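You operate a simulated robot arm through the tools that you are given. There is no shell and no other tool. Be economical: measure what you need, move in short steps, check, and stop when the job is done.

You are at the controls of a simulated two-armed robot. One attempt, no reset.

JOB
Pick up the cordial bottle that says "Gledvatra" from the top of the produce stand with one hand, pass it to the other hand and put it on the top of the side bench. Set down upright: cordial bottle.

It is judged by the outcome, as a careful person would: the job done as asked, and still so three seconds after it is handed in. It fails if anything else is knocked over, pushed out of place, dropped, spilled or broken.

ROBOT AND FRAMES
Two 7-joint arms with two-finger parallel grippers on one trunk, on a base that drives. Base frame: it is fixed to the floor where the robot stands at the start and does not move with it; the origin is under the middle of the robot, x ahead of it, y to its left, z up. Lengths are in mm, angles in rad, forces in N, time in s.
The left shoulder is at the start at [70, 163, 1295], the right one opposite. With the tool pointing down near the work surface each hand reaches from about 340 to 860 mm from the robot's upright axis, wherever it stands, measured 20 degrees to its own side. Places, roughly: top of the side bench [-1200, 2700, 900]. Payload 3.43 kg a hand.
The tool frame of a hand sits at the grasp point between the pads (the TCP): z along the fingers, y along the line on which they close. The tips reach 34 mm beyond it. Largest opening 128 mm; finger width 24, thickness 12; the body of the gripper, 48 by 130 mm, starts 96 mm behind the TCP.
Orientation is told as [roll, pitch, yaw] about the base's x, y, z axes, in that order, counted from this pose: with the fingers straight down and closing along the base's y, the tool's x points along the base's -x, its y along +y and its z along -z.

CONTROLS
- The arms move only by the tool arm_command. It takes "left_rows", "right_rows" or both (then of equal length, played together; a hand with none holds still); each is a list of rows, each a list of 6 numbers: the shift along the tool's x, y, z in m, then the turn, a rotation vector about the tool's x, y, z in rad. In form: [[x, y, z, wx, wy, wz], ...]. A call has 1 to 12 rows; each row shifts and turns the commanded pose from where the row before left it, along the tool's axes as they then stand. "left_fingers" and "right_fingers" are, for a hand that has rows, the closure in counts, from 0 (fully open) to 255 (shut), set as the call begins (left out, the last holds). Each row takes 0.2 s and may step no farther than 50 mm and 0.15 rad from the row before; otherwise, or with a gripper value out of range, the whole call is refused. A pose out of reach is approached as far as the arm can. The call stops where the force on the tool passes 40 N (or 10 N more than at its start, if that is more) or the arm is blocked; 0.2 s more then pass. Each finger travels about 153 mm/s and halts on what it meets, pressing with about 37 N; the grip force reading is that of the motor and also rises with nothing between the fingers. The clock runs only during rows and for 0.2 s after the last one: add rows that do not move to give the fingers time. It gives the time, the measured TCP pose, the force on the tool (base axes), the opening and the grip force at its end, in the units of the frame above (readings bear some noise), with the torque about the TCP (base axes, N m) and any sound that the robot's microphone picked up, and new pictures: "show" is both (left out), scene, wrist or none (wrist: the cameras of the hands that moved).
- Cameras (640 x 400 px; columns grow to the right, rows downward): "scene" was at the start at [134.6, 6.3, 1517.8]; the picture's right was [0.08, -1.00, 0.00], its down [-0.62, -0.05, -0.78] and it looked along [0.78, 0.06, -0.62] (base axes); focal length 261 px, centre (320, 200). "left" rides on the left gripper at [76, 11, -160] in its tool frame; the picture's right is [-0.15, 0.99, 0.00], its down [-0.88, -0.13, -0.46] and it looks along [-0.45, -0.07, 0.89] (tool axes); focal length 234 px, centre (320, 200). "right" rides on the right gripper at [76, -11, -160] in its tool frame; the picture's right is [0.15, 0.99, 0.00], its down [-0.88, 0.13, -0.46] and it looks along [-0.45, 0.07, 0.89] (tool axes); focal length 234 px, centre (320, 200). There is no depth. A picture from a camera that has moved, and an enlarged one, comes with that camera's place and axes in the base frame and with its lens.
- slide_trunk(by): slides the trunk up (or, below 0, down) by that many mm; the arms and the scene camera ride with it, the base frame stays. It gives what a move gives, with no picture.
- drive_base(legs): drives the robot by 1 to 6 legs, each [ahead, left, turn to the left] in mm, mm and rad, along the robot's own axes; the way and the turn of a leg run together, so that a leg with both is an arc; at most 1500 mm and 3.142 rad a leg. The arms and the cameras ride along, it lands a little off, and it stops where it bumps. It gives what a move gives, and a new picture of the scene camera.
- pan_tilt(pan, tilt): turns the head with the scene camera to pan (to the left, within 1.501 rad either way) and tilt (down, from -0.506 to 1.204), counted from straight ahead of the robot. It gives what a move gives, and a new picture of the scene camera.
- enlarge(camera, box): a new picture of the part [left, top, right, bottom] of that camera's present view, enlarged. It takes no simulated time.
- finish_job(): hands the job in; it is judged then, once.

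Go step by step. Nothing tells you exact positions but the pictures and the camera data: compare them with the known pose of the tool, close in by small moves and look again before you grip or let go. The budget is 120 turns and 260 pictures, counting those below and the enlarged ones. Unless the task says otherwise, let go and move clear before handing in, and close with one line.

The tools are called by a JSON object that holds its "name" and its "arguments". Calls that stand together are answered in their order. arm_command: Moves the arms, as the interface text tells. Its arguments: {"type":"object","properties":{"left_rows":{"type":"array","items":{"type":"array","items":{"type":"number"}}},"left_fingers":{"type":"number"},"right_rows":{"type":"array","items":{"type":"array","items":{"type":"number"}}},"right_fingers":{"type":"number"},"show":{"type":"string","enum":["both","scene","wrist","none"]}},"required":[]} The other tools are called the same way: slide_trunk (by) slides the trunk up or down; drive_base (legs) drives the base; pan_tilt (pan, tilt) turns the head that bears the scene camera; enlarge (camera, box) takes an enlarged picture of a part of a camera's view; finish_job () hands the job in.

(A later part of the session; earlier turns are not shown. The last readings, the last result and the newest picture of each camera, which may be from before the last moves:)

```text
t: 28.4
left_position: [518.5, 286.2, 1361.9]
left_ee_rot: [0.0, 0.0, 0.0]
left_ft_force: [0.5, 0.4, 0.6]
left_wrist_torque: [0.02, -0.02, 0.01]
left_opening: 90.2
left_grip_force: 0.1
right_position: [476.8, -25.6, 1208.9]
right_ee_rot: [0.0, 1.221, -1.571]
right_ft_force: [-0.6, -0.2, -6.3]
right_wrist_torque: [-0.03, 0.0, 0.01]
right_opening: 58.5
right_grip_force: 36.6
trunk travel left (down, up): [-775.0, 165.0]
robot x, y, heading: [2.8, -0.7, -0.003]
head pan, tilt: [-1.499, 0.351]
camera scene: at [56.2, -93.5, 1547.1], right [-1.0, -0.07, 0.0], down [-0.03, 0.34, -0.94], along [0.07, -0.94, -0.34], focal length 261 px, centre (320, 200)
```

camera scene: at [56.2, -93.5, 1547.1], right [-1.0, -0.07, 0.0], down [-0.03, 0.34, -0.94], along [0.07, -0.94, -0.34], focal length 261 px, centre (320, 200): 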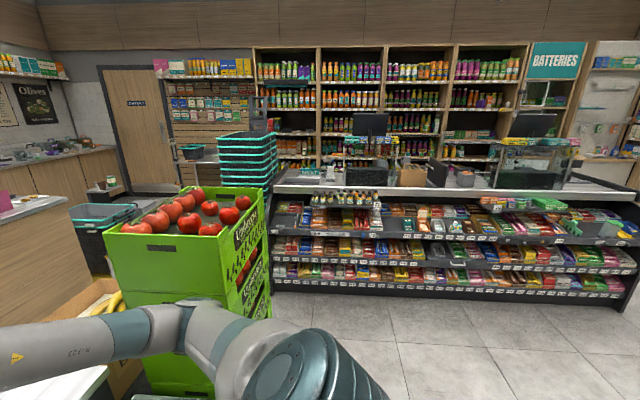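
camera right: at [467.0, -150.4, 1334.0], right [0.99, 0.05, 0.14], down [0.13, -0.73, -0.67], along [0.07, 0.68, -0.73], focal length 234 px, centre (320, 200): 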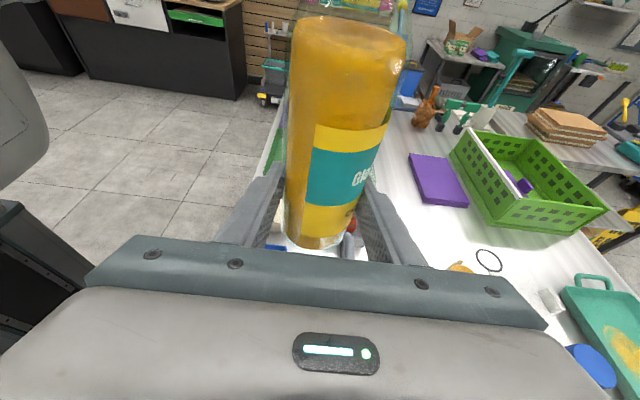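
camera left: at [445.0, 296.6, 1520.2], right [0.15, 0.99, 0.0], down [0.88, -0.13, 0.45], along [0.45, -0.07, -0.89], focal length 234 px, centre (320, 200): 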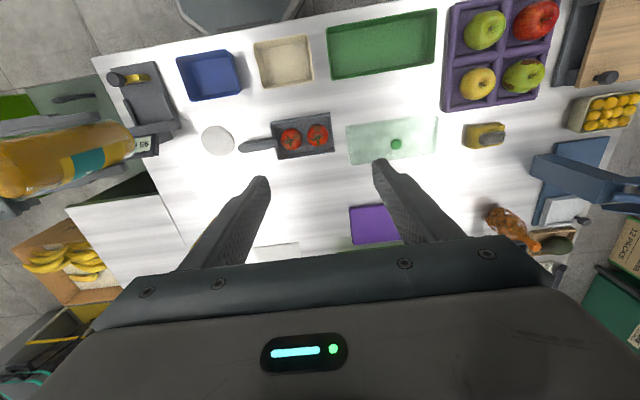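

The bottle is confirmed held upright (weight 5.6 N) and the side bench is visible to the left-rear. Back off from the stand a bit, turn left, and look.

{"name": "drive_base", "arguments": {"legs": [[-350, 0, 0]]}}

{"name": "pan_tilt", "arguments": {"pan": 1.5, "tilt": 0.5}}

```text
t: 30.6
left_position: [165.3, 285.3, 1360.9]
left_ee_rot: [0.0, 0.002, 0.002]
left_ft_force: [-1.0, -0.5, 0.3]
left_wrist_torque: [-0.03, -0.01, -0.02]
left_opening: 90.3
left_grip_force: 0.0
right_position: [123.4, -26.6, 1208.2]
right_ee_rot: [-0.004, 1.22, -1.572]
right_ft_force: [1.4, -0.1, -6.4]
right_wrist_torque: [-0.02, -0.01, 0.02]
right_opening: 58.7
right_grip_force: 37.1
trunk travel left (down, up): [-775.0, 165.0]
robot x, y, heading: [-354.2, -0.4, -0.003]
head pan, tilt: [-1.499, 0.351]
camera scene: at [-296.6, -93.5, 1547.0], right [-1.0, -0.07, 0.0], down [-0.03, 0.34, -0.94], along [0.07, -0.94, -0.34], focal length 261 px, centre (320, 200)
```

scene: 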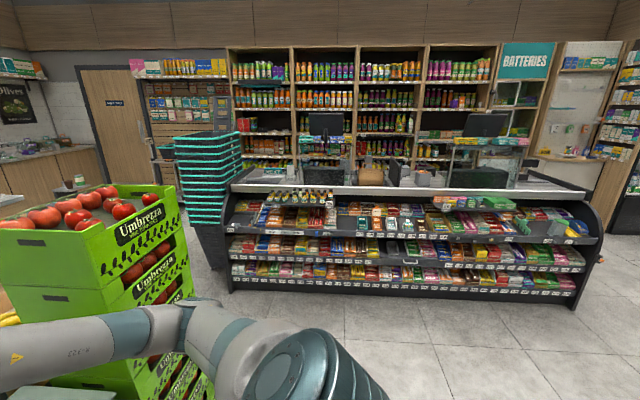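

```text
t: 33.2
left_position: [164.9, 285.6, 1360.2]
left_ee_rot: [0.0, 0.001, 0.002]
left_ft_force: [-0.1, -0.3, 0.1]
left_wrist_torque: [0.0, 0.0, -0.02]
left_opening: 90.1
left_grip_force: 0.0
right_position: [123.1, -26.5, 1208.4]
right_ee_rot: [-0.002, 1.219, -1.57]
right_ft_force: [-0.1, 0.2, -5.6]
right_wrist_torque: [-0.01, 0.02, 0.02]
right_opening: 58.4
right_grip_force: 37.4
trunk travel left (down, up): [-775.0, 165.0]
robot x, y, heading: [-353.7, -0.9, 0.003]
head pan, tilt: [1.499, 0.499]
camera scene: at [-297.8, 90.1, 1533.4], right [1.0, -0.07, 0.0], down [-0.04, -0.48, -0.88], along [0.06, 0.88, -0.48], focal length 261 px, centre (320, 200)
```

scene: 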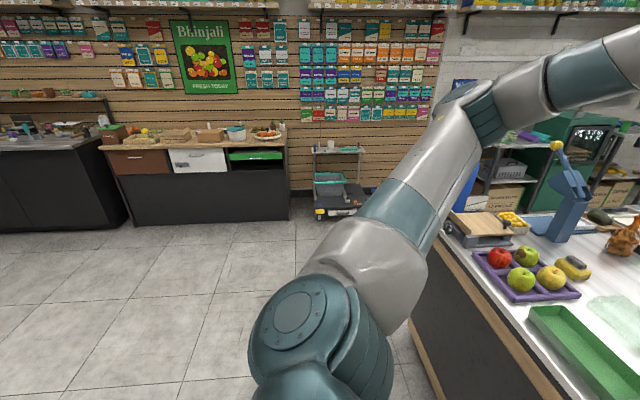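

{"name": "drive_base", "arguments": {"legs": [[-50, 0, 0], [0, 0, 1.571]]}}

{"name": "pan_tilt", "arguments": {"pan": 0.4, "tilt": 0.4}}

```text
t: 38.0
left_position: [-698.0, 513.4, 1361.6]
left_ee_rot: [0.001, 0.001, 1.59]
left_ft_force: [-1.2, 0.3, 0.3]
left_wrist_torque: [0.0, -0.01, 0.01]
left_opening: 90.2
left_grip_force: 0.2
right_position: [-385.8, 479.5, 1207.7]
right_ee_rot: [-0.002, 1.218, 0.019]
right_ft_force: [-0.9, 0.3, -5.6]
right_wrist_torque: [-0.02, -0.07, -0.02]
right_opening: 58.7
right_grip_force: 36.6
trunk travel left (down, up): [-775.0, 165.0]
robot x, y, heading: [-404.1, 0.7, 1.586]
head pan, tilt: [1.499, 0.499]
camera scene: at [-496.2, 55.3, 1533.4], right [0.05, 1.0, 0.0], down [0.48, -0.03, -0.88], along [-0.88, 0.05, -0.48], focal length 261 px, centre (320, 200)
```

scene: 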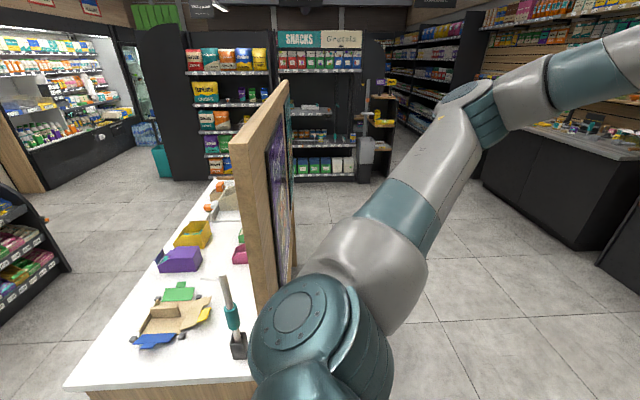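

```text
t: 39.4
left_position: [-698.2, 514.7, 1359.9]
left_ee_rot: [0.003, 0.002, 1.589]
left_ft_force: [0.4, 0.4, -0.8]
left_wrist_torque: [-0.04, -0.03, -0.04]
left_opening: 90.3
left_grip_force: 0.1
right_position: [-386.4, 477.3, 1208.3]
right_ee_rot: [-0.002, 1.219, 0.018]
right_ft_force: [-0.2, 0.4, -5.8]
right_wrist_torque: [0.04, -0.04, -0.03]
right_opening: 58.9
right_grip_force: 36.4
trunk travel left (down, up): [-775.0, 165.0]
robot x, y, heading: [-404.4, 2.2, 1.586]
head pan, tilt: [0.4, 0.4]
camera scene: at [-443.2, 135.0, 1542.5], right [0.91, 0.41, 0.0], down [0.16, -0.36, -0.92], along [-0.37, 0.84, -0.39], focal length 261 px, centre (320, 200)
```

scene: 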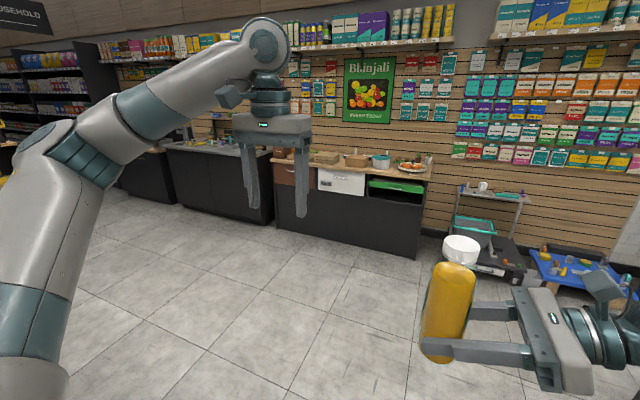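

{"name": "drive_base", "arguments": {"legs": [[900, 0, -0.015], [500, 700, 0]]}}

{"name": "pan_tilt", "arguments": {"pan": 0.0, "tilt": 0.5}}

```text
t: 48.3
left_position: [-1433.6, 1910.9, 1361.2]
left_ee_rot: [0.001, -0.001, 1.606]
left_ft_force: [0.0, 0.9, 0.1]
left_wrist_torque: [0.01, 0.01, 0.0]
left_opening: 90.4
left_grip_force: 0.0
right_position: [-1119.9, 1878.9, 1209.1]
right_ee_rot: [0.0, 1.219, 0.032]
right_ft_force: [0.1, 0.0, -5.5]
right_wrist_torque: [-0.03, -0.02, 0.0]
right_opening: 58.4
right_grip_force: 37.4
trunk travel left (down, up): [-775.0, 165.0]
robot x, y, heading: [-1130.6, 1403.9, 1.606]
head pan, tilt: [0.4, 0.4]
camera scene: at [-1171.6, 1535.8, 1542.5], right [0.91, 0.42, 0.0], down [0.16, -0.35, -0.92], along [-0.39, 0.84, -0.39], focal length 261 px, centre (320, 200)
```

scene: 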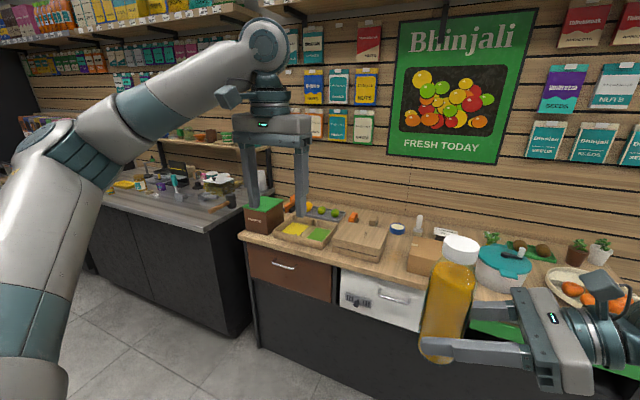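

```text
t: 49.2
left_position: [-1432.7, 1910.3, 1361.9]
left_ee_rot: [-0.001, 0.003, 1.607]
left_ft_force: [0.5, 0.5, -0.4]
left_wrist_torque: [0.01, -0.01, 0.01]
left_opening: 90.3
left_grip_force: 0.0
right_position: [-1120.3, 1880.5, 1207.8]
right_ee_rot: [-0.002, 1.219, 0.035]
right_ft_force: [-0.2, -0.3, -6.6]
right_wrist_torque: [-0.04, 0.0, -0.03]
right_opening: 58.5
right_grip_force: 36.9
trunk travel left (down, up): [-775.0, 165.0]
robot x, y, heading: [-1127.0, 1396.3, 1.606]
head pan, tilt: [0.0, 0.499]
camera scene: at [-1136.4, 1543.0, 1533.3], right [1.0, 0.03, 0.0], down [0.02, -0.48, -0.88], along [-0.03, 0.88, -0.48], focal length 261 px, centre (320, 200)
```

scene: 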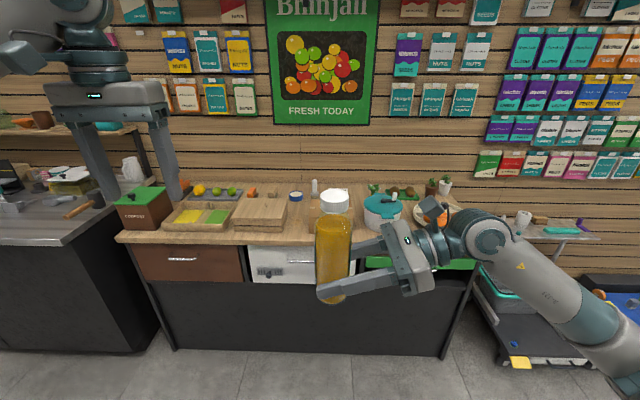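

{"name": "enlarge", "arguments": {"camera": "scene", "box": [110, 165, 480, 260]}}

```text
1.73 times, centred on (295, 212) of scene
camera zoom: at [-1136.4, 1543.0, 1533.3], right [1.0, 0.03, 0.0], down [0.02, -0.48, -0.88], along [-0.03, 0.88, -0.48], focal length 452 px, centre (363, 178)
```

zoom: 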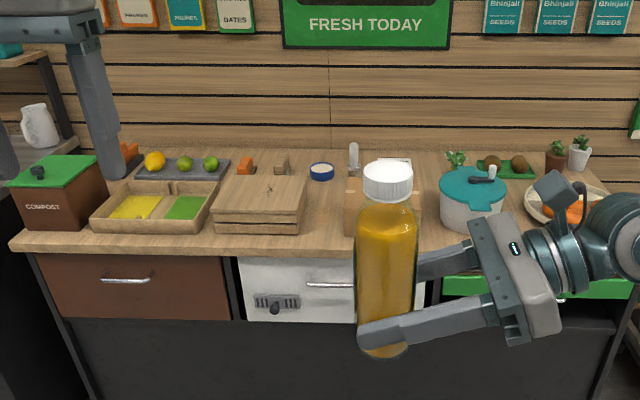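

{"name": "drive_base", "arguments": {"legs": [[450, 0, -0.035]]}}

{"name": "arm_command", "arguments": {"right_rows": [[0, -0.02, -0.04, 0, 0, 0], [0, -0.02, -0.04, 0, 0, 0], [0, -0.02, -0.04, 0, 0, 0], [0, 0, -0.04, 0, 0, 0], [0, 0, 0, 0, 0, 0]], "show": "none"}}

{"name": "pan_tilt", "arguments": {"pan": 0.0, "tilt": 0.75}}

```text
t: 51.9
left_position: [-1417.9, 2366.0, 1361.2]
left_ee_rot: [0.0, 0.0, 1.563]
left_ft_force: [0.5, 0.1, -0.6]
left_wrist_torque: [0.03, 0.05, 0.01]
left_opening: 90.5
left_grip_force: 0.1
right_position: [-1106.1, 2322.7, 1207.4]
right_ee_rot: [0.001, 1.218, -0.008]
right_ft_force: [0.3, 0.4, -5.8]
right_wrist_torque: [0.04, -0.04, 0.03]
right_opening: 58.3
right_grip_force: 36.8
trunk travel left (down, up): [-775.0, 165.0]
robot x, y, heading: [-1137.2, 1845.3, 1.564]
head pan, tilt: [0.0, 0.499]
camera scene: at [-1136.1, 1986.7, 1533.5], right [1.0, -0.01, 0.0], down [0.0, -0.48, -0.88], along [0.01, 0.88, -0.48], focal length 261 px, centre (320, 200)
```

scene: 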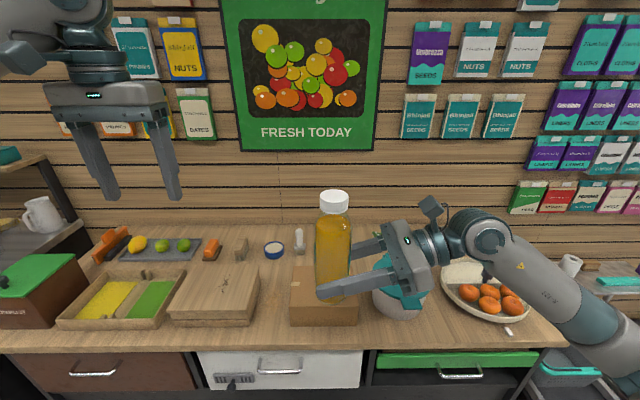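

```text
t: 53.1
left_position: [-1417.6, 2368.6, 1360.9]
left_ee_rot: [-0.001, 0.003, 1.563]
left_ft_force: [-0.6, -0.2, -0.1]
left_wrist_torque: [-0.01, 0.03, -0.02]
left_opening: 90.5
left_grip_force: 0.1
right_position: [-954.1, 2262.3, 1263.3]
right_ee_rot: [-0.004, 1.218, -0.009]
right_ft_force: [-0.1, 1.5, -7.0]
right_wrist_torque: [0.02, -0.06, 0.0]
right_opening: 58.5
right_grip_force: 37.2
trunk travel left (down, up): [-775.0, 165.0]
robot x, y, heading: [-1134.8, 1847.1, 1.568]
head pan, tilt: [0.0, 0.499]
```

```text
t: 53.8
left_position: [-1416.7, 2367.0, 1361.5]
left_ee_rot: [0.0, 0.001, 1.564]
left_ft_force: [0.0, 0.2, -0.5]
left_wrist_torque: [-0.04, -0.01, 0.02]
left_opening: 90.3
left_grip_force: 0.0
right_position: [-953.9, 2261.9, 1263.3]
right_ee_rot: [-0.001, 1.219, -0.008]
right_ft_force: [-0.4, -0.6, -5.7]
right_wrist_torque: [0.0, -0.04, -0.01]
right_opening: 58.6
right_grip_force: 37.2
trunk travel left (down, up): [-775.0, 165.0]
robot x, y, heading: [-1138.3, 1846.1, 1.56]
head pan, tilt: [0.0, 0.75]
camera scene: at [-1136.0, 1979.5, 1511.4], right [1.0, -0.01, 0.0], down [-0.01, -0.68, -0.73], along [0.01, 0.73, -0.68], focal length 261 px, centre (320, 200)
```

scene: 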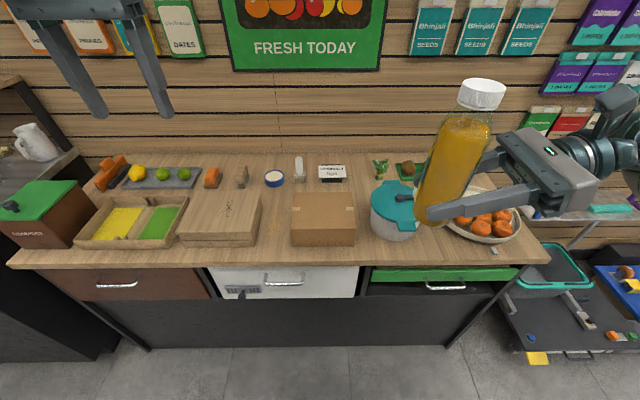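

Bench layout is clear: there is a gap between the wooden box and the cardboard box around x≈-1255, front edge y≈2377. I'll turn the right hand to point forward for a front approach.

{"name": "arm_command", "arguments": {"right_rows": [[0, 0.04, 0, 0, 0, 0], [0, 0.04, 0, 0, 0, 0], [0, 0.04, 0, 0, 0, 0], [0, 0.03, 0, 0, 0, 0], [0, 0, 0, -0.141, 0, 0.0513], [0, 0, 0, -0.141, 0, 0.0513], [0, 0, 0, -0.141, 0, 0.0513], [0, 0, 0, -0.141, 0, 0.0513], [0, 0, 0, -0.141, 0, 0.0513], [0, 0, 0, 0, 0, 0]]}}

```text
t: 56.0
left_position: [-1417.0, 2368.5, 1360.7]
left_ee_rot: [-0.001, 0.0, 1.562]
left_ft_force: [0.0, 0.2, 0.4]
left_wrist_torque: [0.01, -0.01, 0.01]
left_opening: 90.5
left_grip_force: 0.1
right_position: [-955.1, 2412.7, 1264.4]
right_ee_rot: [0.003, 1.221, -0.755]
right_ft_force: [-0.3, 0.4, -6.9]
right_wrist_torque: [-0.04, -0.01, 0.01]
right_opening: 58.8
right_grip_force: 37.0
trunk travel left (down, up): [-775.0, 165.0]
robot x, y, heading: [-1136.1, 1845.1, 1.566]
head pan, tilt: [0.0, 0.75]
camera scene: at [-1135.7, 1980.2, 1511.3], right [1.0, -0.01, 0.0], down [-0.01, -0.68, -0.73], along [0.01, 0.73, -0.68], focal length 261 px, centre (320, 200)
camera right: at [-872.4, 2319.8, 1389.0], right [0.64, 0.75, 0.14], down [0.62, -0.41, -0.67], along [-0.45, 0.52, -0.73], focal length 234 px, centre (320, 200)
```

scene: 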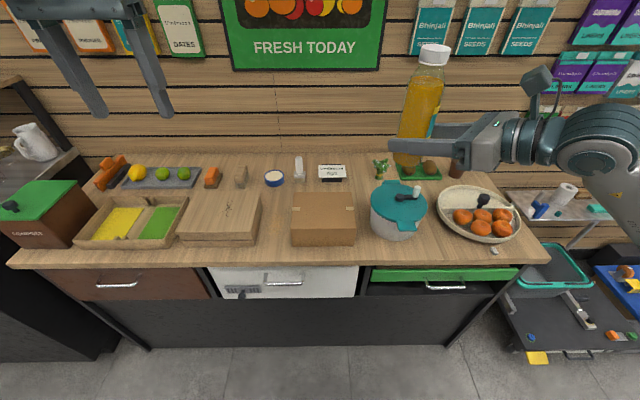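
right: 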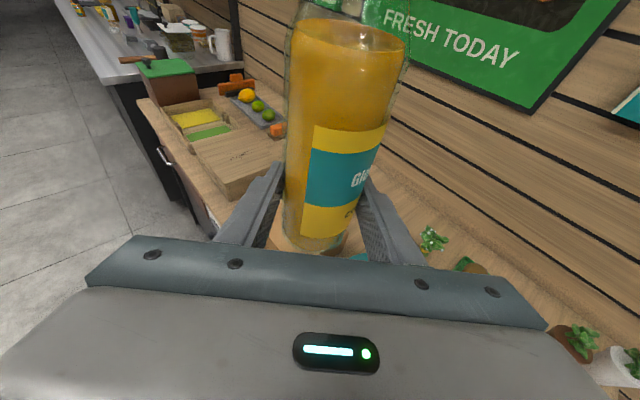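

{"name": "arm_command", "arguments": {"right_rows": [[0, 0, 0, -0.141, 0, 0.0513], [0, 0, 0, -0.141, 0, 0.0513], [0, 0, 0, -0.141, 0, 0.0513], [0, 0, 0, -0.141, 0, 0.0513], [0, 0, 0, -0.141, 0, 0.0513], [0, 0, 0, -0.062, 0, 0.0226], [0, 0, 0, 0, 0, 0]]}}

```text
t: 57.6
left_position: [-1417.0, 2367.6, 1359.7]
left_ee_rot: [-0.001, 0.0, 1.565]
left_ft_force: [-0.4, 0.3, -0.1]
left_wrist_torque: [0.0, -0.02, 0.02]
left_opening: 90.2
left_grip_force: 0.0
right_position: [-953.4, 2438.7, 1268.5]
right_ee_rot: [0.007, 1.222, -1.569]
right_ft_force: [0.0, 0.5, -6.0]
right_wrist_torque: [-0.03, 0.02, 0.01]
right_opening: 58.5
right_grip_force: 36.9
right hand out of reach, approached as far as the arm can: row 3, 4
trunk travel left (down, up): [-775.0, 165.0]
robot x, y, heading: [-1134.2, 1846.4, 1.56]
head pan, tilt: [0.0, 0.75]
camera scene: at [-1135.8, 1979.8, 1511.4], right [1.0, -0.01, 0.0], down [-0.01, -0.68, -0.73], along [0.01, 0.73, -0.68], focal length 261 px, centre (320, 200)
camera right: at [-965.4, 2315.6, 1394.0], right [0.99, 0.05, 0.14], down [0.13, -0.73, -0.67], along [0.07, 0.68, -0.73], focal length 234 px, centre (320, 200)
```

scene: 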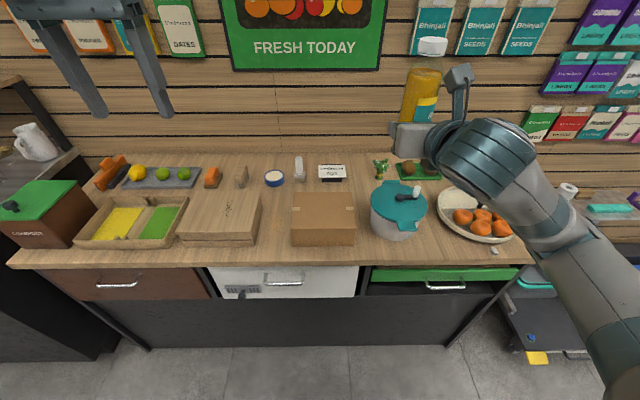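
right: 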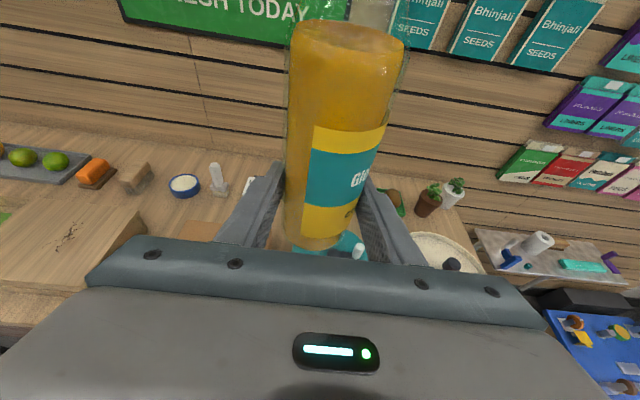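

{"name": "drive_base", "arguments": {"legs": [[0, 302, 0.011]]}}

```text
t: 59.7
left_position: [-1727.3, 2366.4, 1361.1]
left_ee_rot: [0.003, 0.0, 1.572]
left_ft_force: [0.3, 0.1, 0.0]
left_wrist_torque: [0.01, 0.06, 0.01]
left_opening: 90.3
left_grip_force: 0.0
right_position: [-1263.7, 2442.4, 1268.7]
right_ee_rot: [0.005, 1.221, -1.561]
right_ft_force: [0.1, -1.4, -5.9]
right_wrist_torque: [-0.02, 0.02, 0.04]
right_opening: 58.5
right_grip_force: 36.8
trunk travel left (down, up): [-775.0, 165.0]
robot x, y, heading: [-1442.7, 1847.1, 1.565]
head pan, tilt: [0.0, 0.75]
camera scene: at [-1442.8, 1980.8, 1511.4], right [1.0, 0.0, 0.0], down [0.0, -0.68, -0.73], along [0.0, 0.73, -0.68], focal length 261 px, centre (320, 200)
```

scene: 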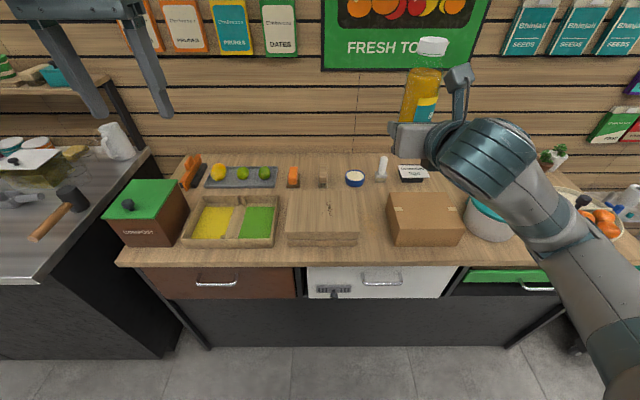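

{"name": "enlarge", "arguments": {"camera": "scene", "box": [290, 150, 490, 275]}}

```text
3.20 times, centred on (390, 212) of scene
camera zoom: at [-1442.8, 1980.8, 1511.4], right [1.0, 0.0, 0.0], down [0.0, -0.68, -0.73], along [0.0, 0.73, -0.68], focal length 836 px, centre (96, 160)
```

zoom: 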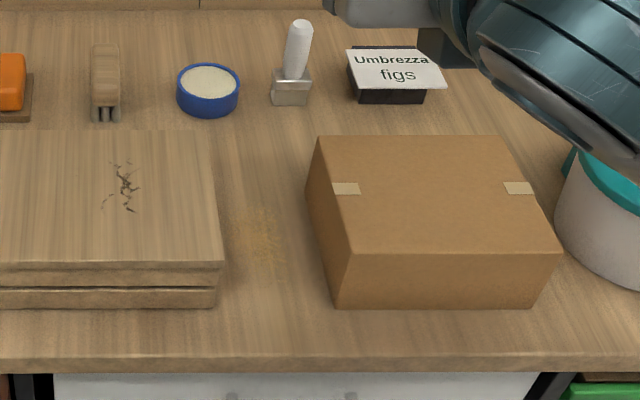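

{"name": "arm_command", "arguments": {"right_rows": [[-0.0425, -0.0028, 0.0145, 0, 0, 0], [-0.0425, -0.0028, 0.0145, 0, 0, 0], [-0.0425, -0.0028, 0.0145, 0, 0, 0], [-0.0425, -0.0028, 0.0145, 0, 0, 0], [-0.0425, -0.0028, 0.0145, 0, 0, 0], [0, 0, 0, 0, 0, 0]]}}

```text
t: 61.1
left_position: [-1731.2, 2367.6, 1359.0]
left_ee_rot: [-0.002, 0.002, 1.573]
left_ft_force: [-0.1, 1.5, 0.8]
left_wrist_torque: [-0.01, -0.07, -0.02]
left_opening: 90.5
left_grip_force: 0.0
right_position: [-1326.9, 2436.8, 1072.6]
right_ee_rot: [0.025, 1.213, -1.549]
right_ft_force: [-0.5, 0.3, -6.6]
right_wrist_torque: [-0.03, 0.03, -0.03]
right_opening: 58.5
right_grip_force: 37.4
right hand out of reach, approached as far as the arm can: row 1, 3, 4, 5
trunk travel left (down, up): [-775.0, 165.0]
robot x, y, heading: [-1442.2, 1849.0, 1.573]
head pan, tilt: [0.0, 0.75]
camera scene: at [-1446.6, 1982.8, 1511.2], right [1.0, 0.0, 0.0], down [0.0, -0.68, -0.73], along [0.0, 0.73, -0.68], focal length 261 px, centre (320, 200)
camera right: at [-1339.9, 2314.4, 1199.2], right [0.99, 0.05, 0.15], down [0.13, -0.73, -0.67], along [0.08, 0.68, -0.73], focal length 234 px, centre (320, 200)
```

scene: 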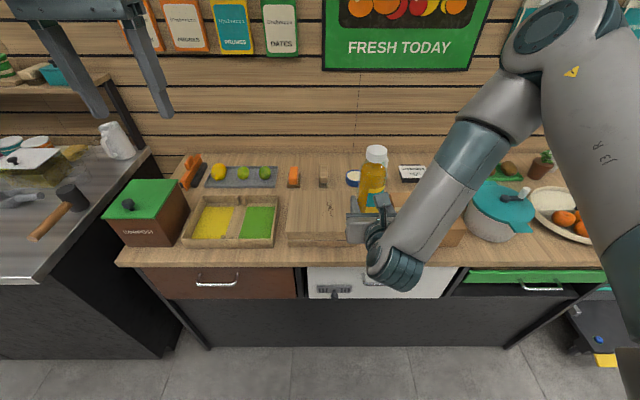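
right: 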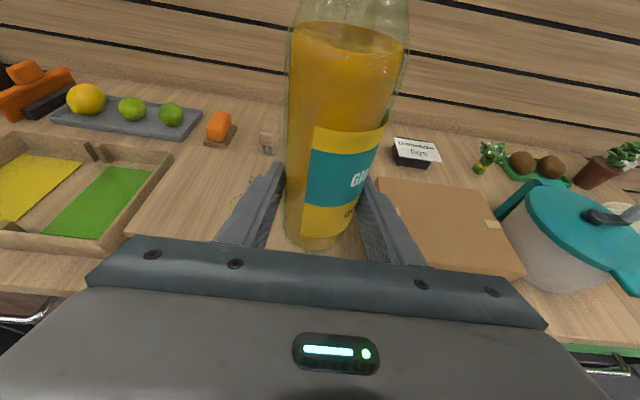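

The arm is near its joint limits here and drifted left; I'll raise the hand again, retract the left hand, and use the trunk to come down.

{"name": "arm_command", "arguments": {"left_rows": [[0.035, 0, -0.015, 0, 0, 0], [0.035, 0, -0.015, 0, 0, 0], [0.035, 0, -0.015, 0, 0, 0], [0.035, 0, -0.015, 0, 0, 0], [0, 0, 0, 0, 0, 0]], "right_rows": [[0.0425, 0.012, -0.0155, 0, 0, 0], [0.0425, 0.012, -0.0155, 0, 0, 0], [0.0425, 0.012, -0.0155, 0, 0, 0], [0.0425, 0.012, -0.0155, 0, 0, 0], [0, 0, 0, 0, 0, 0]], "show": "scene"}}

```text
t: 62.3
left_position: [-1727.7, 2227.2, 1421.5]
left_ee_rot: [0.001, 0.001, 1.572]
left_ft_force: [0.5, 0.3, 0.4]
left_wrist_torque: [0.0, 0.06, 0.02]
left_opening: 90.4
left_grip_force: 0.0
right_position: [-1277.2, 2441.5, 1252.7]
right_ee_rot: [0.015, 1.216, -1.554]
right_ft_force: [0.4, -0.8, -5.6]
right_wrist_torque: [-0.09, -0.01, 0.01]
right_opening: 58.7
right_grip_force: 36.7
right hand out of reach, approached as far as the arm can: row 3
trunk travel left (down, up): [-775.0, 165.0]
robot x, y, heading: [-1443.5, 1849.9, 1.572]
head pan, tilt: [0.0, 0.75]
camera scene: at [-1443.3, 1981.3, 1511.4], right [1.0, 0.0, 0.0], down [0.0, -0.68, -0.73], along [0.0, 0.73, -0.68], focal length 261 px, centre (320, 200)
```

scene: 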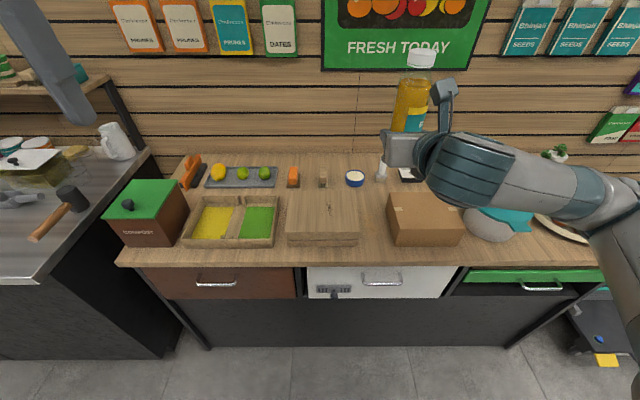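

The forearm would come too near the bench edge if lowered like this. Better: back the base up and reach further forward so the forearm points ahead.

{"name": "drive_base", "arguments": {"legs": [[-330, 0, 0]]}}

{"name": "arm_command", "arguments": {"right_rows": [[0.0154, 0, 0.0423, 0, 0, 0], [0.0154, 0, 0.0423, 0, 0, 0], [0.0154, 0, 0.0423, 0, 0, 0], [0.0154, 0, 0.0423, 0, 0, 0], [0.0154, 0, 0.0423, 0, 0, 0], [0, 0, 0, 0, 0, 0]]}}

```text
t: 64.5
left_position: [-1727.6, 1899.8, 1420.3]
left_ee_rot: [0.0, 0.0, 1.571]
left_ft_force: [0.3, 0.3, -0.7]
left_wrist_torque: [0.01, 0.0, 0.05]
left_opening: 90.4
left_grip_force: 0.0
right_position: [-1277.7, 2113.9, 1253.1]
right_ee_rot: [0.01, 1.218, -1.558]
right_ft_force: [-0.3, 0.6, -5.3]
right_wrist_torque: [0.01, -0.03, 0.01]
right_opening: 58.3
right_grip_force: 36.7
trunk travel left (down, up): [-775.0, 165.0]
robot x, y, heading: [-1442.7, 1521.2, 1.572]
head pan, tilt: [0.0, 0.75]
camera scene: at [-1444.2, 1654.8, 1511.2], right [1.0, 0.0, 0.0], down [0.0, -0.68, -0.73], along [0.0, 0.73, -0.68], focal length 261 px, centre (320, 200)
```

scene: 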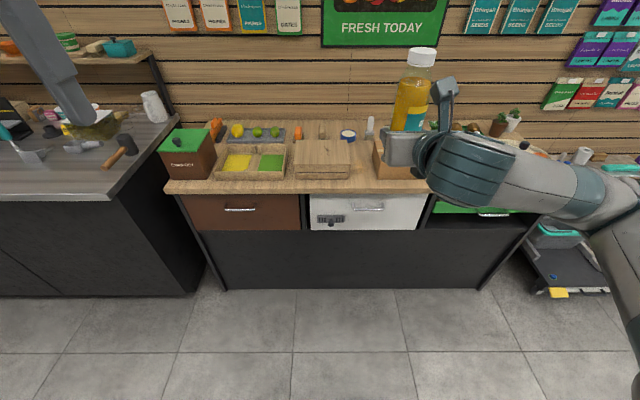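

```text
t: 65.9
left_position: [-1727.8, 1898.7, 1420.2]
left_ee_rot: [0.001, 0.002, 1.571]
left_ft_force: [-0.9, -0.3, 1.1]
left_wrist_torque: [0.02, 0.01, 0.0]
left_opening: 90.3
left_grip_force: 0.1
right_position: [-1277.9, 2337.8, 1254.1]
right_ee_rot: [0.009, 1.221, -1.557]
right_ft_force: [0.0, 0.2, -5.6]
right_wrist_torque: [-0.04, 0.03, 0.0]
right_opening: 58.6
right_grip_force: 36.8
trunk travel left (down, up): [-775.0, 165.0]
robot x, y, heading: [-1442.5, 1518.7, 1.572]
head pan, tilt: [0.0, 0.75]
camera scene: at [-1444.0, 1652.2, 1511.5], right [1.0, 0.0, 0.0], down [0.0, -0.68, -0.73], along [0.0, 0.73, -0.68], focal length 261 px, centre (320, 200)
camera right: at [-1289.6, 2213.8, 1380.2], right [0.99, 0.05, 0.14], down [0.14, -0.73, -0.67], along [0.07, 0.68, -0.73], focal length 234 px, centre (320, 200)
```

scene: 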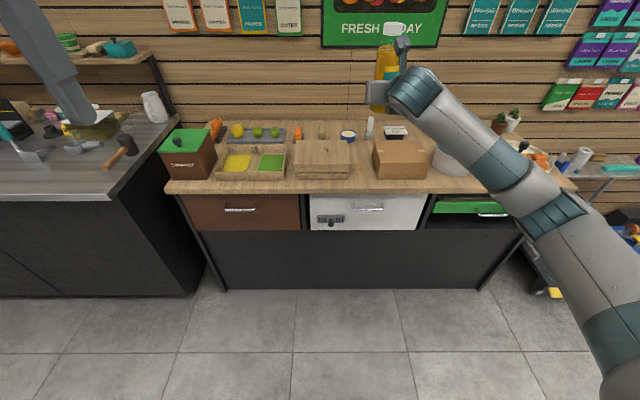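
right: 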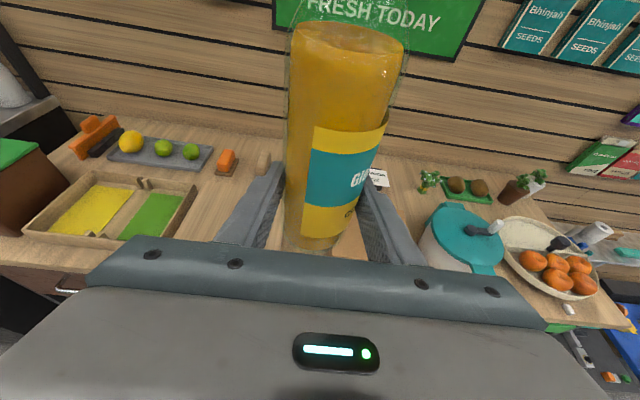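

{"name": "slide_trunk", "arguments": {"by": -275}}

{"name": "arm_command", "arguments": {"right_rows": [[0.0102, 0, 0.0282, 0, 0, 0], [0, 0, 0, 0, 0, 0]]}}

```text
t: 68.7
left_position: [-1727.8, 1898.9, 1145.6]
left_ee_rot: [-0.001, 0.002, 1.572]
left_ft_force: [0.0, 0.0, 0.4]
left_wrist_torque: [0.0, -0.01, 0.0]
left_opening: 90.4
left_grip_force: 0.1
right_position: [-1277.7, 2338.4, 979.4]
right_ee_rot: [0.01, 1.22, -1.558]
right_ft_force: [1.2, -0.4, -5.6]
right_wrist_torque: [-0.04, 0.01, 0.04]
right_opening: 58.6
right_grip_force: 37.2
trunk travel left (down, up): [-500.0, 440.0]
robot x, y, heading: [-1444.4, 1518.3, 1.574]
head pan, tilt: [0.0, 0.75]
```

```text
t: 69.3
left_position: [-1727.6, 1898.3, 1146.1]
left_ee_rot: [-0.001, 0.001, 1.571]
left_ft_force: [0.1, -0.4, -0.2]
left_wrist_torque: [0.02, 0.02, -0.02]
left_opening: 90.5
left_grip_force: 0.0
right_position: [-1279.3, 2367.1, 979.6]
right_ee_rot: [0.009, 1.219, -1.56]
right_ft_force: [0.2, 0.4, -5.2]
right_wrist_torque: [-0.02, -0.02, 0.0]
right_opening: 58.3
right_grip_force: 37.3
trunk travel left (down, up): [-500.0, 440.0]
robot x, y, heading: [-1443.1, 1517.9, 1.569]
head pan, tilt: [0.0, 0.75]
camera scene: at [-1443.9, 1652.6, 1236.4], right [1.0, 0.0, 0.0], down [0.0, -0.68, -0.73], along [0.0, 0.73, -0.68], focal length 261 px, centre (320, 200)
camera right: at [-1290.1, 2243.9, 1105.1], right [0.99, 0.05, 0.14], down [0.14, -0.73, -0.67], along [0.07, 0.68, -0.73], focal length 234 px, centre (320, 200)
```

scene: 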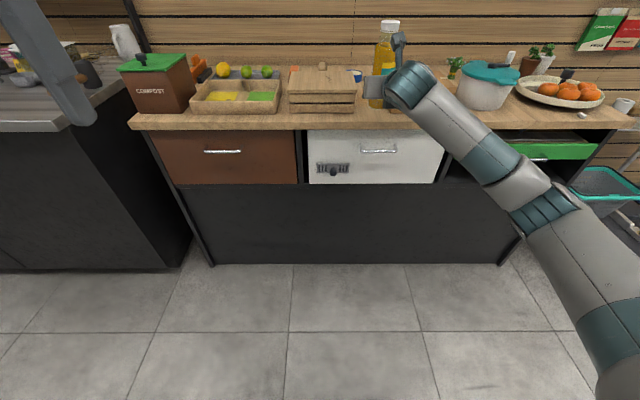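
right: 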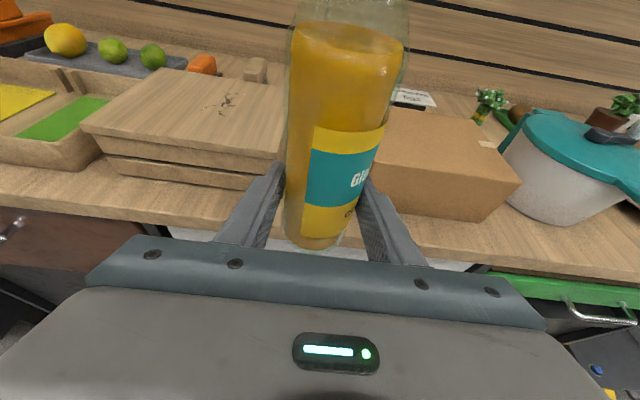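

{"name": "arm_command", "arguments": {"right_rows": [[0.012, 0, 0.0329, 0, 0, 0], [0.012, 0, 0.0329, 0, 0, 0], [0, 0, 0, 0, 0, 0]]}}

{"name": "enlarge", "arguments": {"camera": "scene", "box": [270, 0, 510, 150]}}

```text
t: 70.1
left_position: [-1728.8, 1897.8, 1145.4]
left_ee_rot: [0.0, 0.001, 1.571]
left_ft_force: [-0.4, 0.2, 0.5]
left_wrist_torque: [-0.01, 0.03, -0.01]
left_opening: 90.6
left_grip_force: 0.1
right_position: [-1278.1, 2438.1, 980.4]
right_ee_rot: [0.008, 1.22, -1.559]
right_ft_force: [-0.3, 0.1, -6.5]
right_wrist_torque: [-0.05, -0.01, -0.01]
right_opening: 58.6
right_grip_force: 36.9
trunk travel left (down, up): [-500.0, 440.0]
robot x, y, heading: [-1444.8, 1521.8, 1.57]
head pan, tilt: [0.0, 0.75]
camera scene: at [-1443.9, 1653.0, 1236.4], right [1.0, 0.0, 0.0], down [0.0, -0.68, -0.73], along [0.0, 0.73, -0.68], focal length 261 px, centre (320, 200)
camera right: at [-1289.7, 2314.5, 1105.1], right [0.99, 0.05, 0.14], down [0.14, -0.73, -0.67], along [0.07, 0.68, -0.73], focal length 234 px, centre (320, 200)
```

scene: 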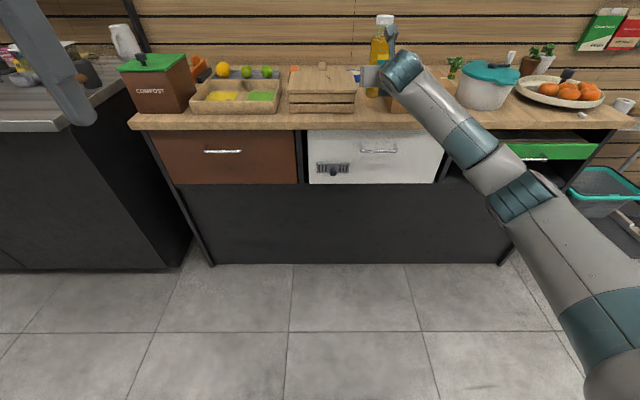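
right: 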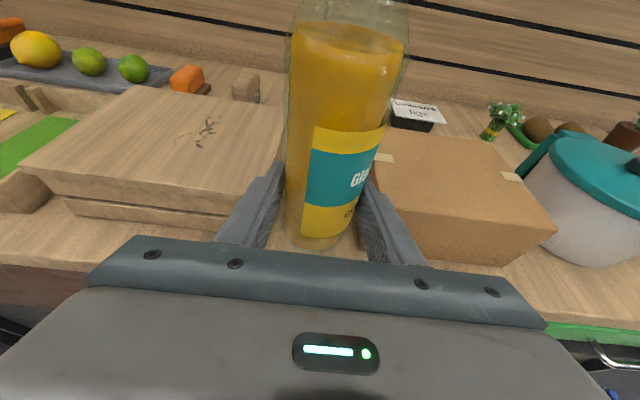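

```text
2.67 times, centred on (390, 75) of scene
camera zoom: at [-1443.9, 1653.0, 1236.4], right [1.0, 0.0, 0.0], down [0.0, -0.68, -0.73], along [0.0, 0.73, -0.68], focal length 696 px, centre (133, 533)
```

zoom: 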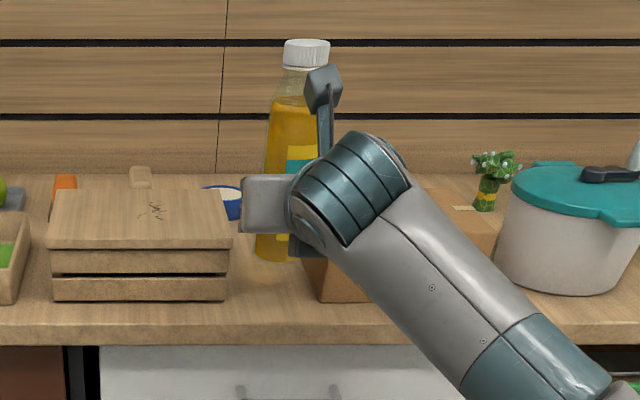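

{"name": "arm_command", "arguments": {"right_rows": [[-0.011, 0.003, -0.0013, 0, 0, 0], [-0.0094, 0, 0.0034, 0, 0, 0], [0, 0, 0, 0, 0, 0]], "show": "wrist"}}

```text
t: 70.9
left_position: [-1728.1, 1899.9, 1146.4]
left_ee_rot: [0.001, 0.001, 1.57]
left_ft_force: [-0.7, 0.2, -0.5]
left_wrist_torque: [0.0, -0.01, 0.0]
left_opening: 90.4
left_grip_force: 0.0
right_position: [-1277.6, 2431.6, 958.3]
right_ee_rot: [0.009, 1.221, -1.556]
right_ft_force: [-0.3, 1.0, -6.3]
right_wrist_torque: [-0.05, -0.03, 0.02]
right_opening: 58.4
right_grip_force: 37.6
trunk travel left (down, up): [-500.0, 440.0]
robot x, y, heading: [-1442.1, 1520.1, 1.573]
head pan, tilt: [0.0, 0.75]
camera right: at [-1287.9, 2308.6, 1084.6], right [0.99, 0.05, 0.14], down [0.14, -0.73, -0.67], along [0.07, 0.68, -0.73], focal length 234 px, centre (320, 200)
```

right: 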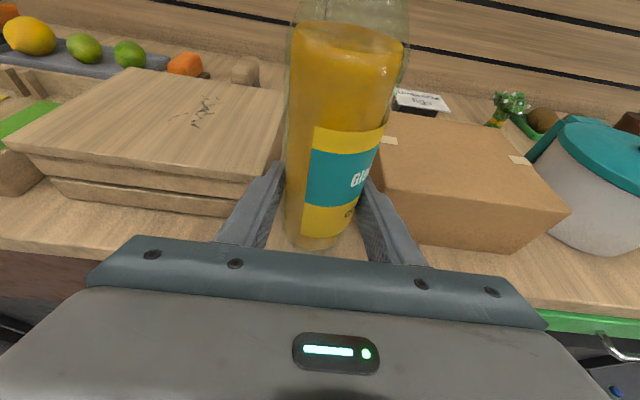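

{"name": "arm_command", "arguments": {"right_rows": [[-0.0038, 0, 0.0014, 0, 0, 0], [-0.0028, 0, 0.001, 0, 0, 0], [0, 0, 0, 0, 0, 0]], "show": "none"}}

```text
t: 71.7
left_position: [-1728.8, 1899.6, 1145.0]
left_ee_rot: [-0.002, 0.003, 1.571]
left_ft_force: [-0.1, -0.2, 0.3]
left_wrist_torque: [-0.01, 0.0, 0.02]
left_opening: 90.3
left_grip_force: 0.1
right_position: [-1276.0, 2432.5, 951.8]
right_ee_rot: [0.012, 1.221, -1.558]
right_ft_force: [0.5, 0.3, -6.2]
right_wrist_torque: [-0.07, -0.01, 0.01]
right_opening: 58.5
right_grip_force: 36.9
trunk travel left (down, up): [-500.0, 440.0]
robot x, y, heading: [-1442.4, 1516.5, 1.571]
head pan, tilt: [0.0, 0.75]
```

{"name": "arm_command", "arguments": {"right_rows": [[-0.0019, 0, 0.0007, 0, 0, 0], [-0.0019, 0, 0.0007, 0, 0, 0], [0, 0, 0, 0, 0, 0]], "show": "wrist"}}

```text
t: 72.5
left_position: [-1728.7, 1898.4, 1145.0]
left_ee_rot: [0.0, 0.002, 1.571]
left_ft_force: [-0.1, 0.6, -0.5]
left_wrist_torque: [-0.01, 0.03, -0.03]
left_opening: 90.4
left_grip_force: 0.2
right_position: [-1276.2, 2432.8, 946.5]
right_ee_rot: [0.01, 1.219, -1.556]
right_ft_force: [0.3, -0.7, -6.1]
right_wrist_torque: [-0.05, 0.03, -0.01]
right_opening: 58.6
right_grip_force: 37.1
trunk travel left (down, up): [-500.0, 440.0]
robot x, y, heading: [-1443.5, 1520.3, 1.566]
head pan, tilt: [0.0, 0.75]
camera right: at [-1287.1, 2309.2, 1073.4], right [0.99, 0.05, 0.14], down [0.14, -0.73, -0.67], along [0.07, 0.68, -0.73], focal length 234 px, centre (320, 200)
```

right: 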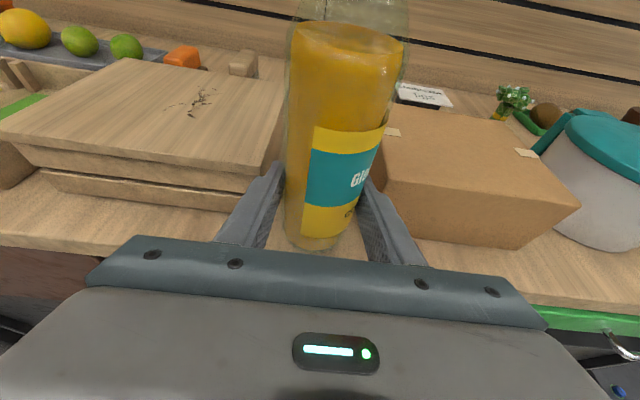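

{"name": "arm_command", "arguments": {"right_rows": [[-0.0019, 0, 0.0007, 0, 0, 0], [-0.0019, 0, 0.0007, 0, 0, 0], [0, 0, 0, 0, 0, 0]], "show": "none"}}

{"name": "enlarge", "arguments": {"camera": "right", "box": [200, 140, 440, 290]}}

{"name": "enlarge", "arguments": {"camera": "scene", "box": [330, 10, 450, 120]}}

```text
t: 73.3
left_position: [-1727.4, 1899.1, 1145.3]
left_ee_rot: [0.001, 0.002, 1.571]
left_ft_force: [1.2, -0.1, 0.4]
left_wrist_torque: [0.0, 0.04, 0.0]
left_opening: 90.4
left_grip_force: 0.1
right_position: [-1274.1, 2432.9, 944.2]
right_ee_rot: [0.01, 1.221, -1.558]
right_ft_force: [0.0, 0.0, -6.0]
right_wrist_torque: [-0.03, -0.02, 0.0]
right_opening: 58.4
right_grip_force: 37.0
trunk travel left (down, up): [-500.0, 440.0]
robot x, y, heading: [-1440.6, 1519.6, 1.571]
head pan, tilt: [0.0, 0.75]
```

```text
2.67 times, centred on (320, 215) of right
camera zoom: at [-1286.8, 2309.3, 1069.4], right [0.99, 0.05, 0.14], down [0.14, -0.73, -0.67], along [0.07, 0.68, -0.73], focal length 624 px, centre (320, 160)
```

zoom: 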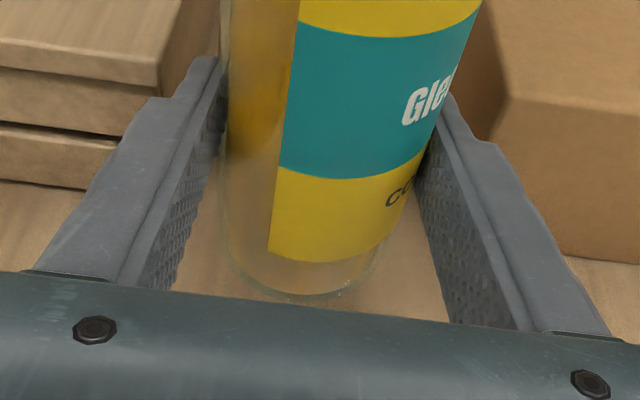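

```text
3.64 times, centred on (390, 65) of scene
camera zoom: at [-1444.2, 1653.4, 1236.3], right [1.0, 0.0, 0.0], down [0.0, -0.68, -0.73], along [0.0, 0.73, -0.68], focal length 950 px, centre (66, 691)
```

zoom: 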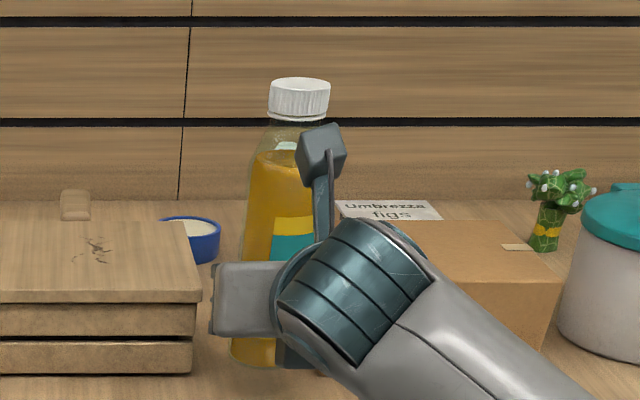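

{"name": "arm_command", "arguments": {"right_rows": [[-0.0019, 0, 0.0007, 0, 0, 0], [-0.0019, 0, 0.0007, 0, 0, 0], [0, 0, 0, 0, 0, 0]], "show": "none"}}

{"name": "arm_command", "arguments": {"right_rows": [[-0.0019, 0, 0.0007, 0, 0, 0], [-0.0009, 0, 0.0004, 0, 0, 0], [0, 0, 0, 0, 0, 0]], "show": "none"}}

```text
t: 74.1
left_position: [-1728.2, 1900.1, 1145.2]
left_ee_rot: [-0.001, 0.003, 1.571]
left_ft_force: [-0.2, -0.6, -0.8]
left_wrist_torque: [-0.01, 0.01, -0.01]
left_opening: 90.4
left_grip_force: 0.1
right_position: [-1274.7, 2433.4, 938.8]
right_ee_rot: [0.008, 1.22, -1.558]
right_ft_force: [0.1, -0.4, -5.6]
right_wrist_torque: [-0.05, 0.0, 0.02]
right_opening: 58.3
right_grip_force: 36.7
trunk travel left (down, up): [-500.0, 440.0]
robot x, y, heading: [-1446.9, 1520.5, 1.575]
head pan, tilt: [0.0, 0.75]
```

```text
t: 74.9
left_position: [-1728.0, 1899.9, 1145.4]
left_ee_rot: [-0.002, 0.002, 1.571]
left_ft_force: [-0.6, 0.5, -0.9]
left_wrist_torque: [-0.01, -0.02, 0.0]
left_opening: 90.3
left_grip_force: 0.1
right_position: [-1275.1, 2432.3, 936.3]
right_ee_rot: [0.01, 1.221, -1.559]
right_ft_force: [-0.1, -0.6, -5.9]
right_wrist_torque: [-0.06, -0.03, 0.01]
right_opening: 58.6
right_grip_force: 36.7
trunk travel left (down, up): [-500.0, 440.0]
robot x, y, heading: [-1444.3, 1520.6, 1.573]
head pan, tilt: [0.0, 0.75]
```

{"name": "arm_command", "arguments": {"right_rows": [[-0.0019, 0, 0.0007, 0, 0, 0], [-0.0019, 0, 0.0007, 0, 0, 0], [0, 0, 0, 0, 0, 0]], "show": "wrist"}}

{"name": "enlarge", "arguments": {"camera": "scene", "box": [330, 10, 450, 120]}}

```text
t: 75.7
left_position: [-1727.9, 1899.5, 1145.6]
left_ee_rot: [0.0, 0.001, 1.571]
left_ft_force: [-0.4, 0.2, -0.3]
left_wrist_torque: [-0.03, 0.01, 0.01]
left_opening: 90.3
left_grip_force: 0.1
right_position: [-1275.2, 2432.5, 932.3]
right_ee_rot: [0.012, 1.219, -1.558]
right_ft_force: [-0.2, 0.8, -6.5]
right_wrist_torque: [-0.04, -0.03, -0.01]
right_opening: 58.4
right_grip_force: 37.1
trunk travel left (down, up): [-500.0, 440.0]
robot x, y, heading: [-1443.1, 1518.2, 1.573]
head pan, tilt: [0.0, 0.75]
camera right: at [-1287.0, 2309.4, 1058.0], right [0.99, 0.05, 0.14], down [0.14, -0.73, -0.67], along [0.07, 0.68, -0.73], focal length 234 px, centre (320, 200)
```

right: 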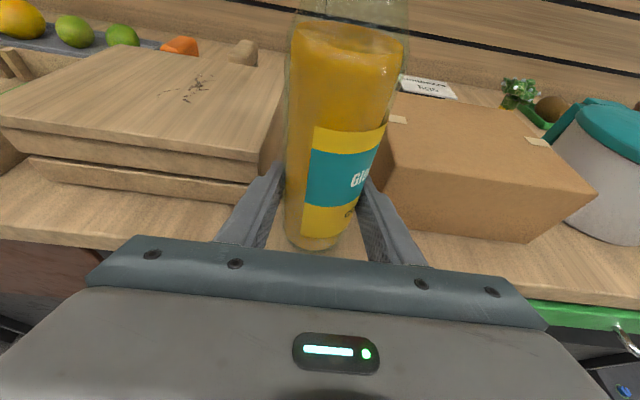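

```text
3.64 times, centred on (390, 65) of scene
camera zoom: at [-1444.2, 1653.4, 1236.3], right [1.0, 0.0, 0.0], down [0.0, -0.68, -0.73], along [0.0, 0.73, -0.68], focal length 950 px, centre (66, 691)
```

zoom: 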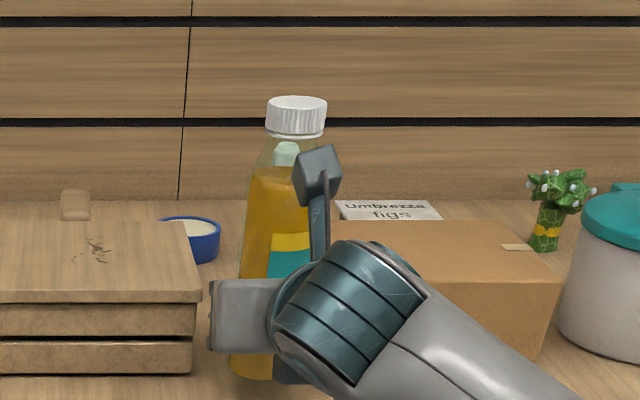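

{"name": "enlarge", "arguments": {"camera": "scene", "box": [300, 60, 460, 160]}}

```text
4.00 times, centred on (380, 110) of scene
camera zoom: at [-1444.2, 1653.4, 1236.3], right [1.0, 0.0, 0.0], down [0.0, -0.68, -0.73], along [0.0, 0.73, -0.68], focal length 1044 px, centre (80, 560)
```

zoom: 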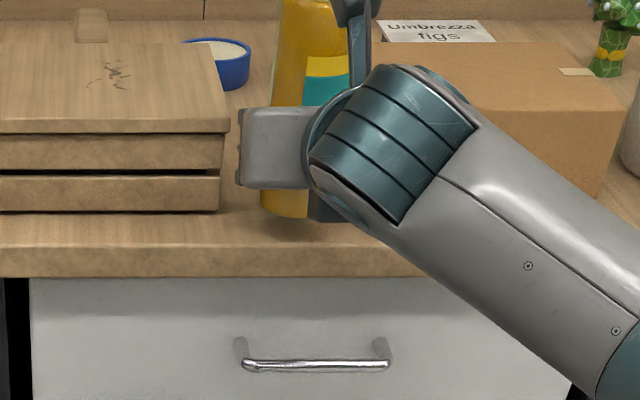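

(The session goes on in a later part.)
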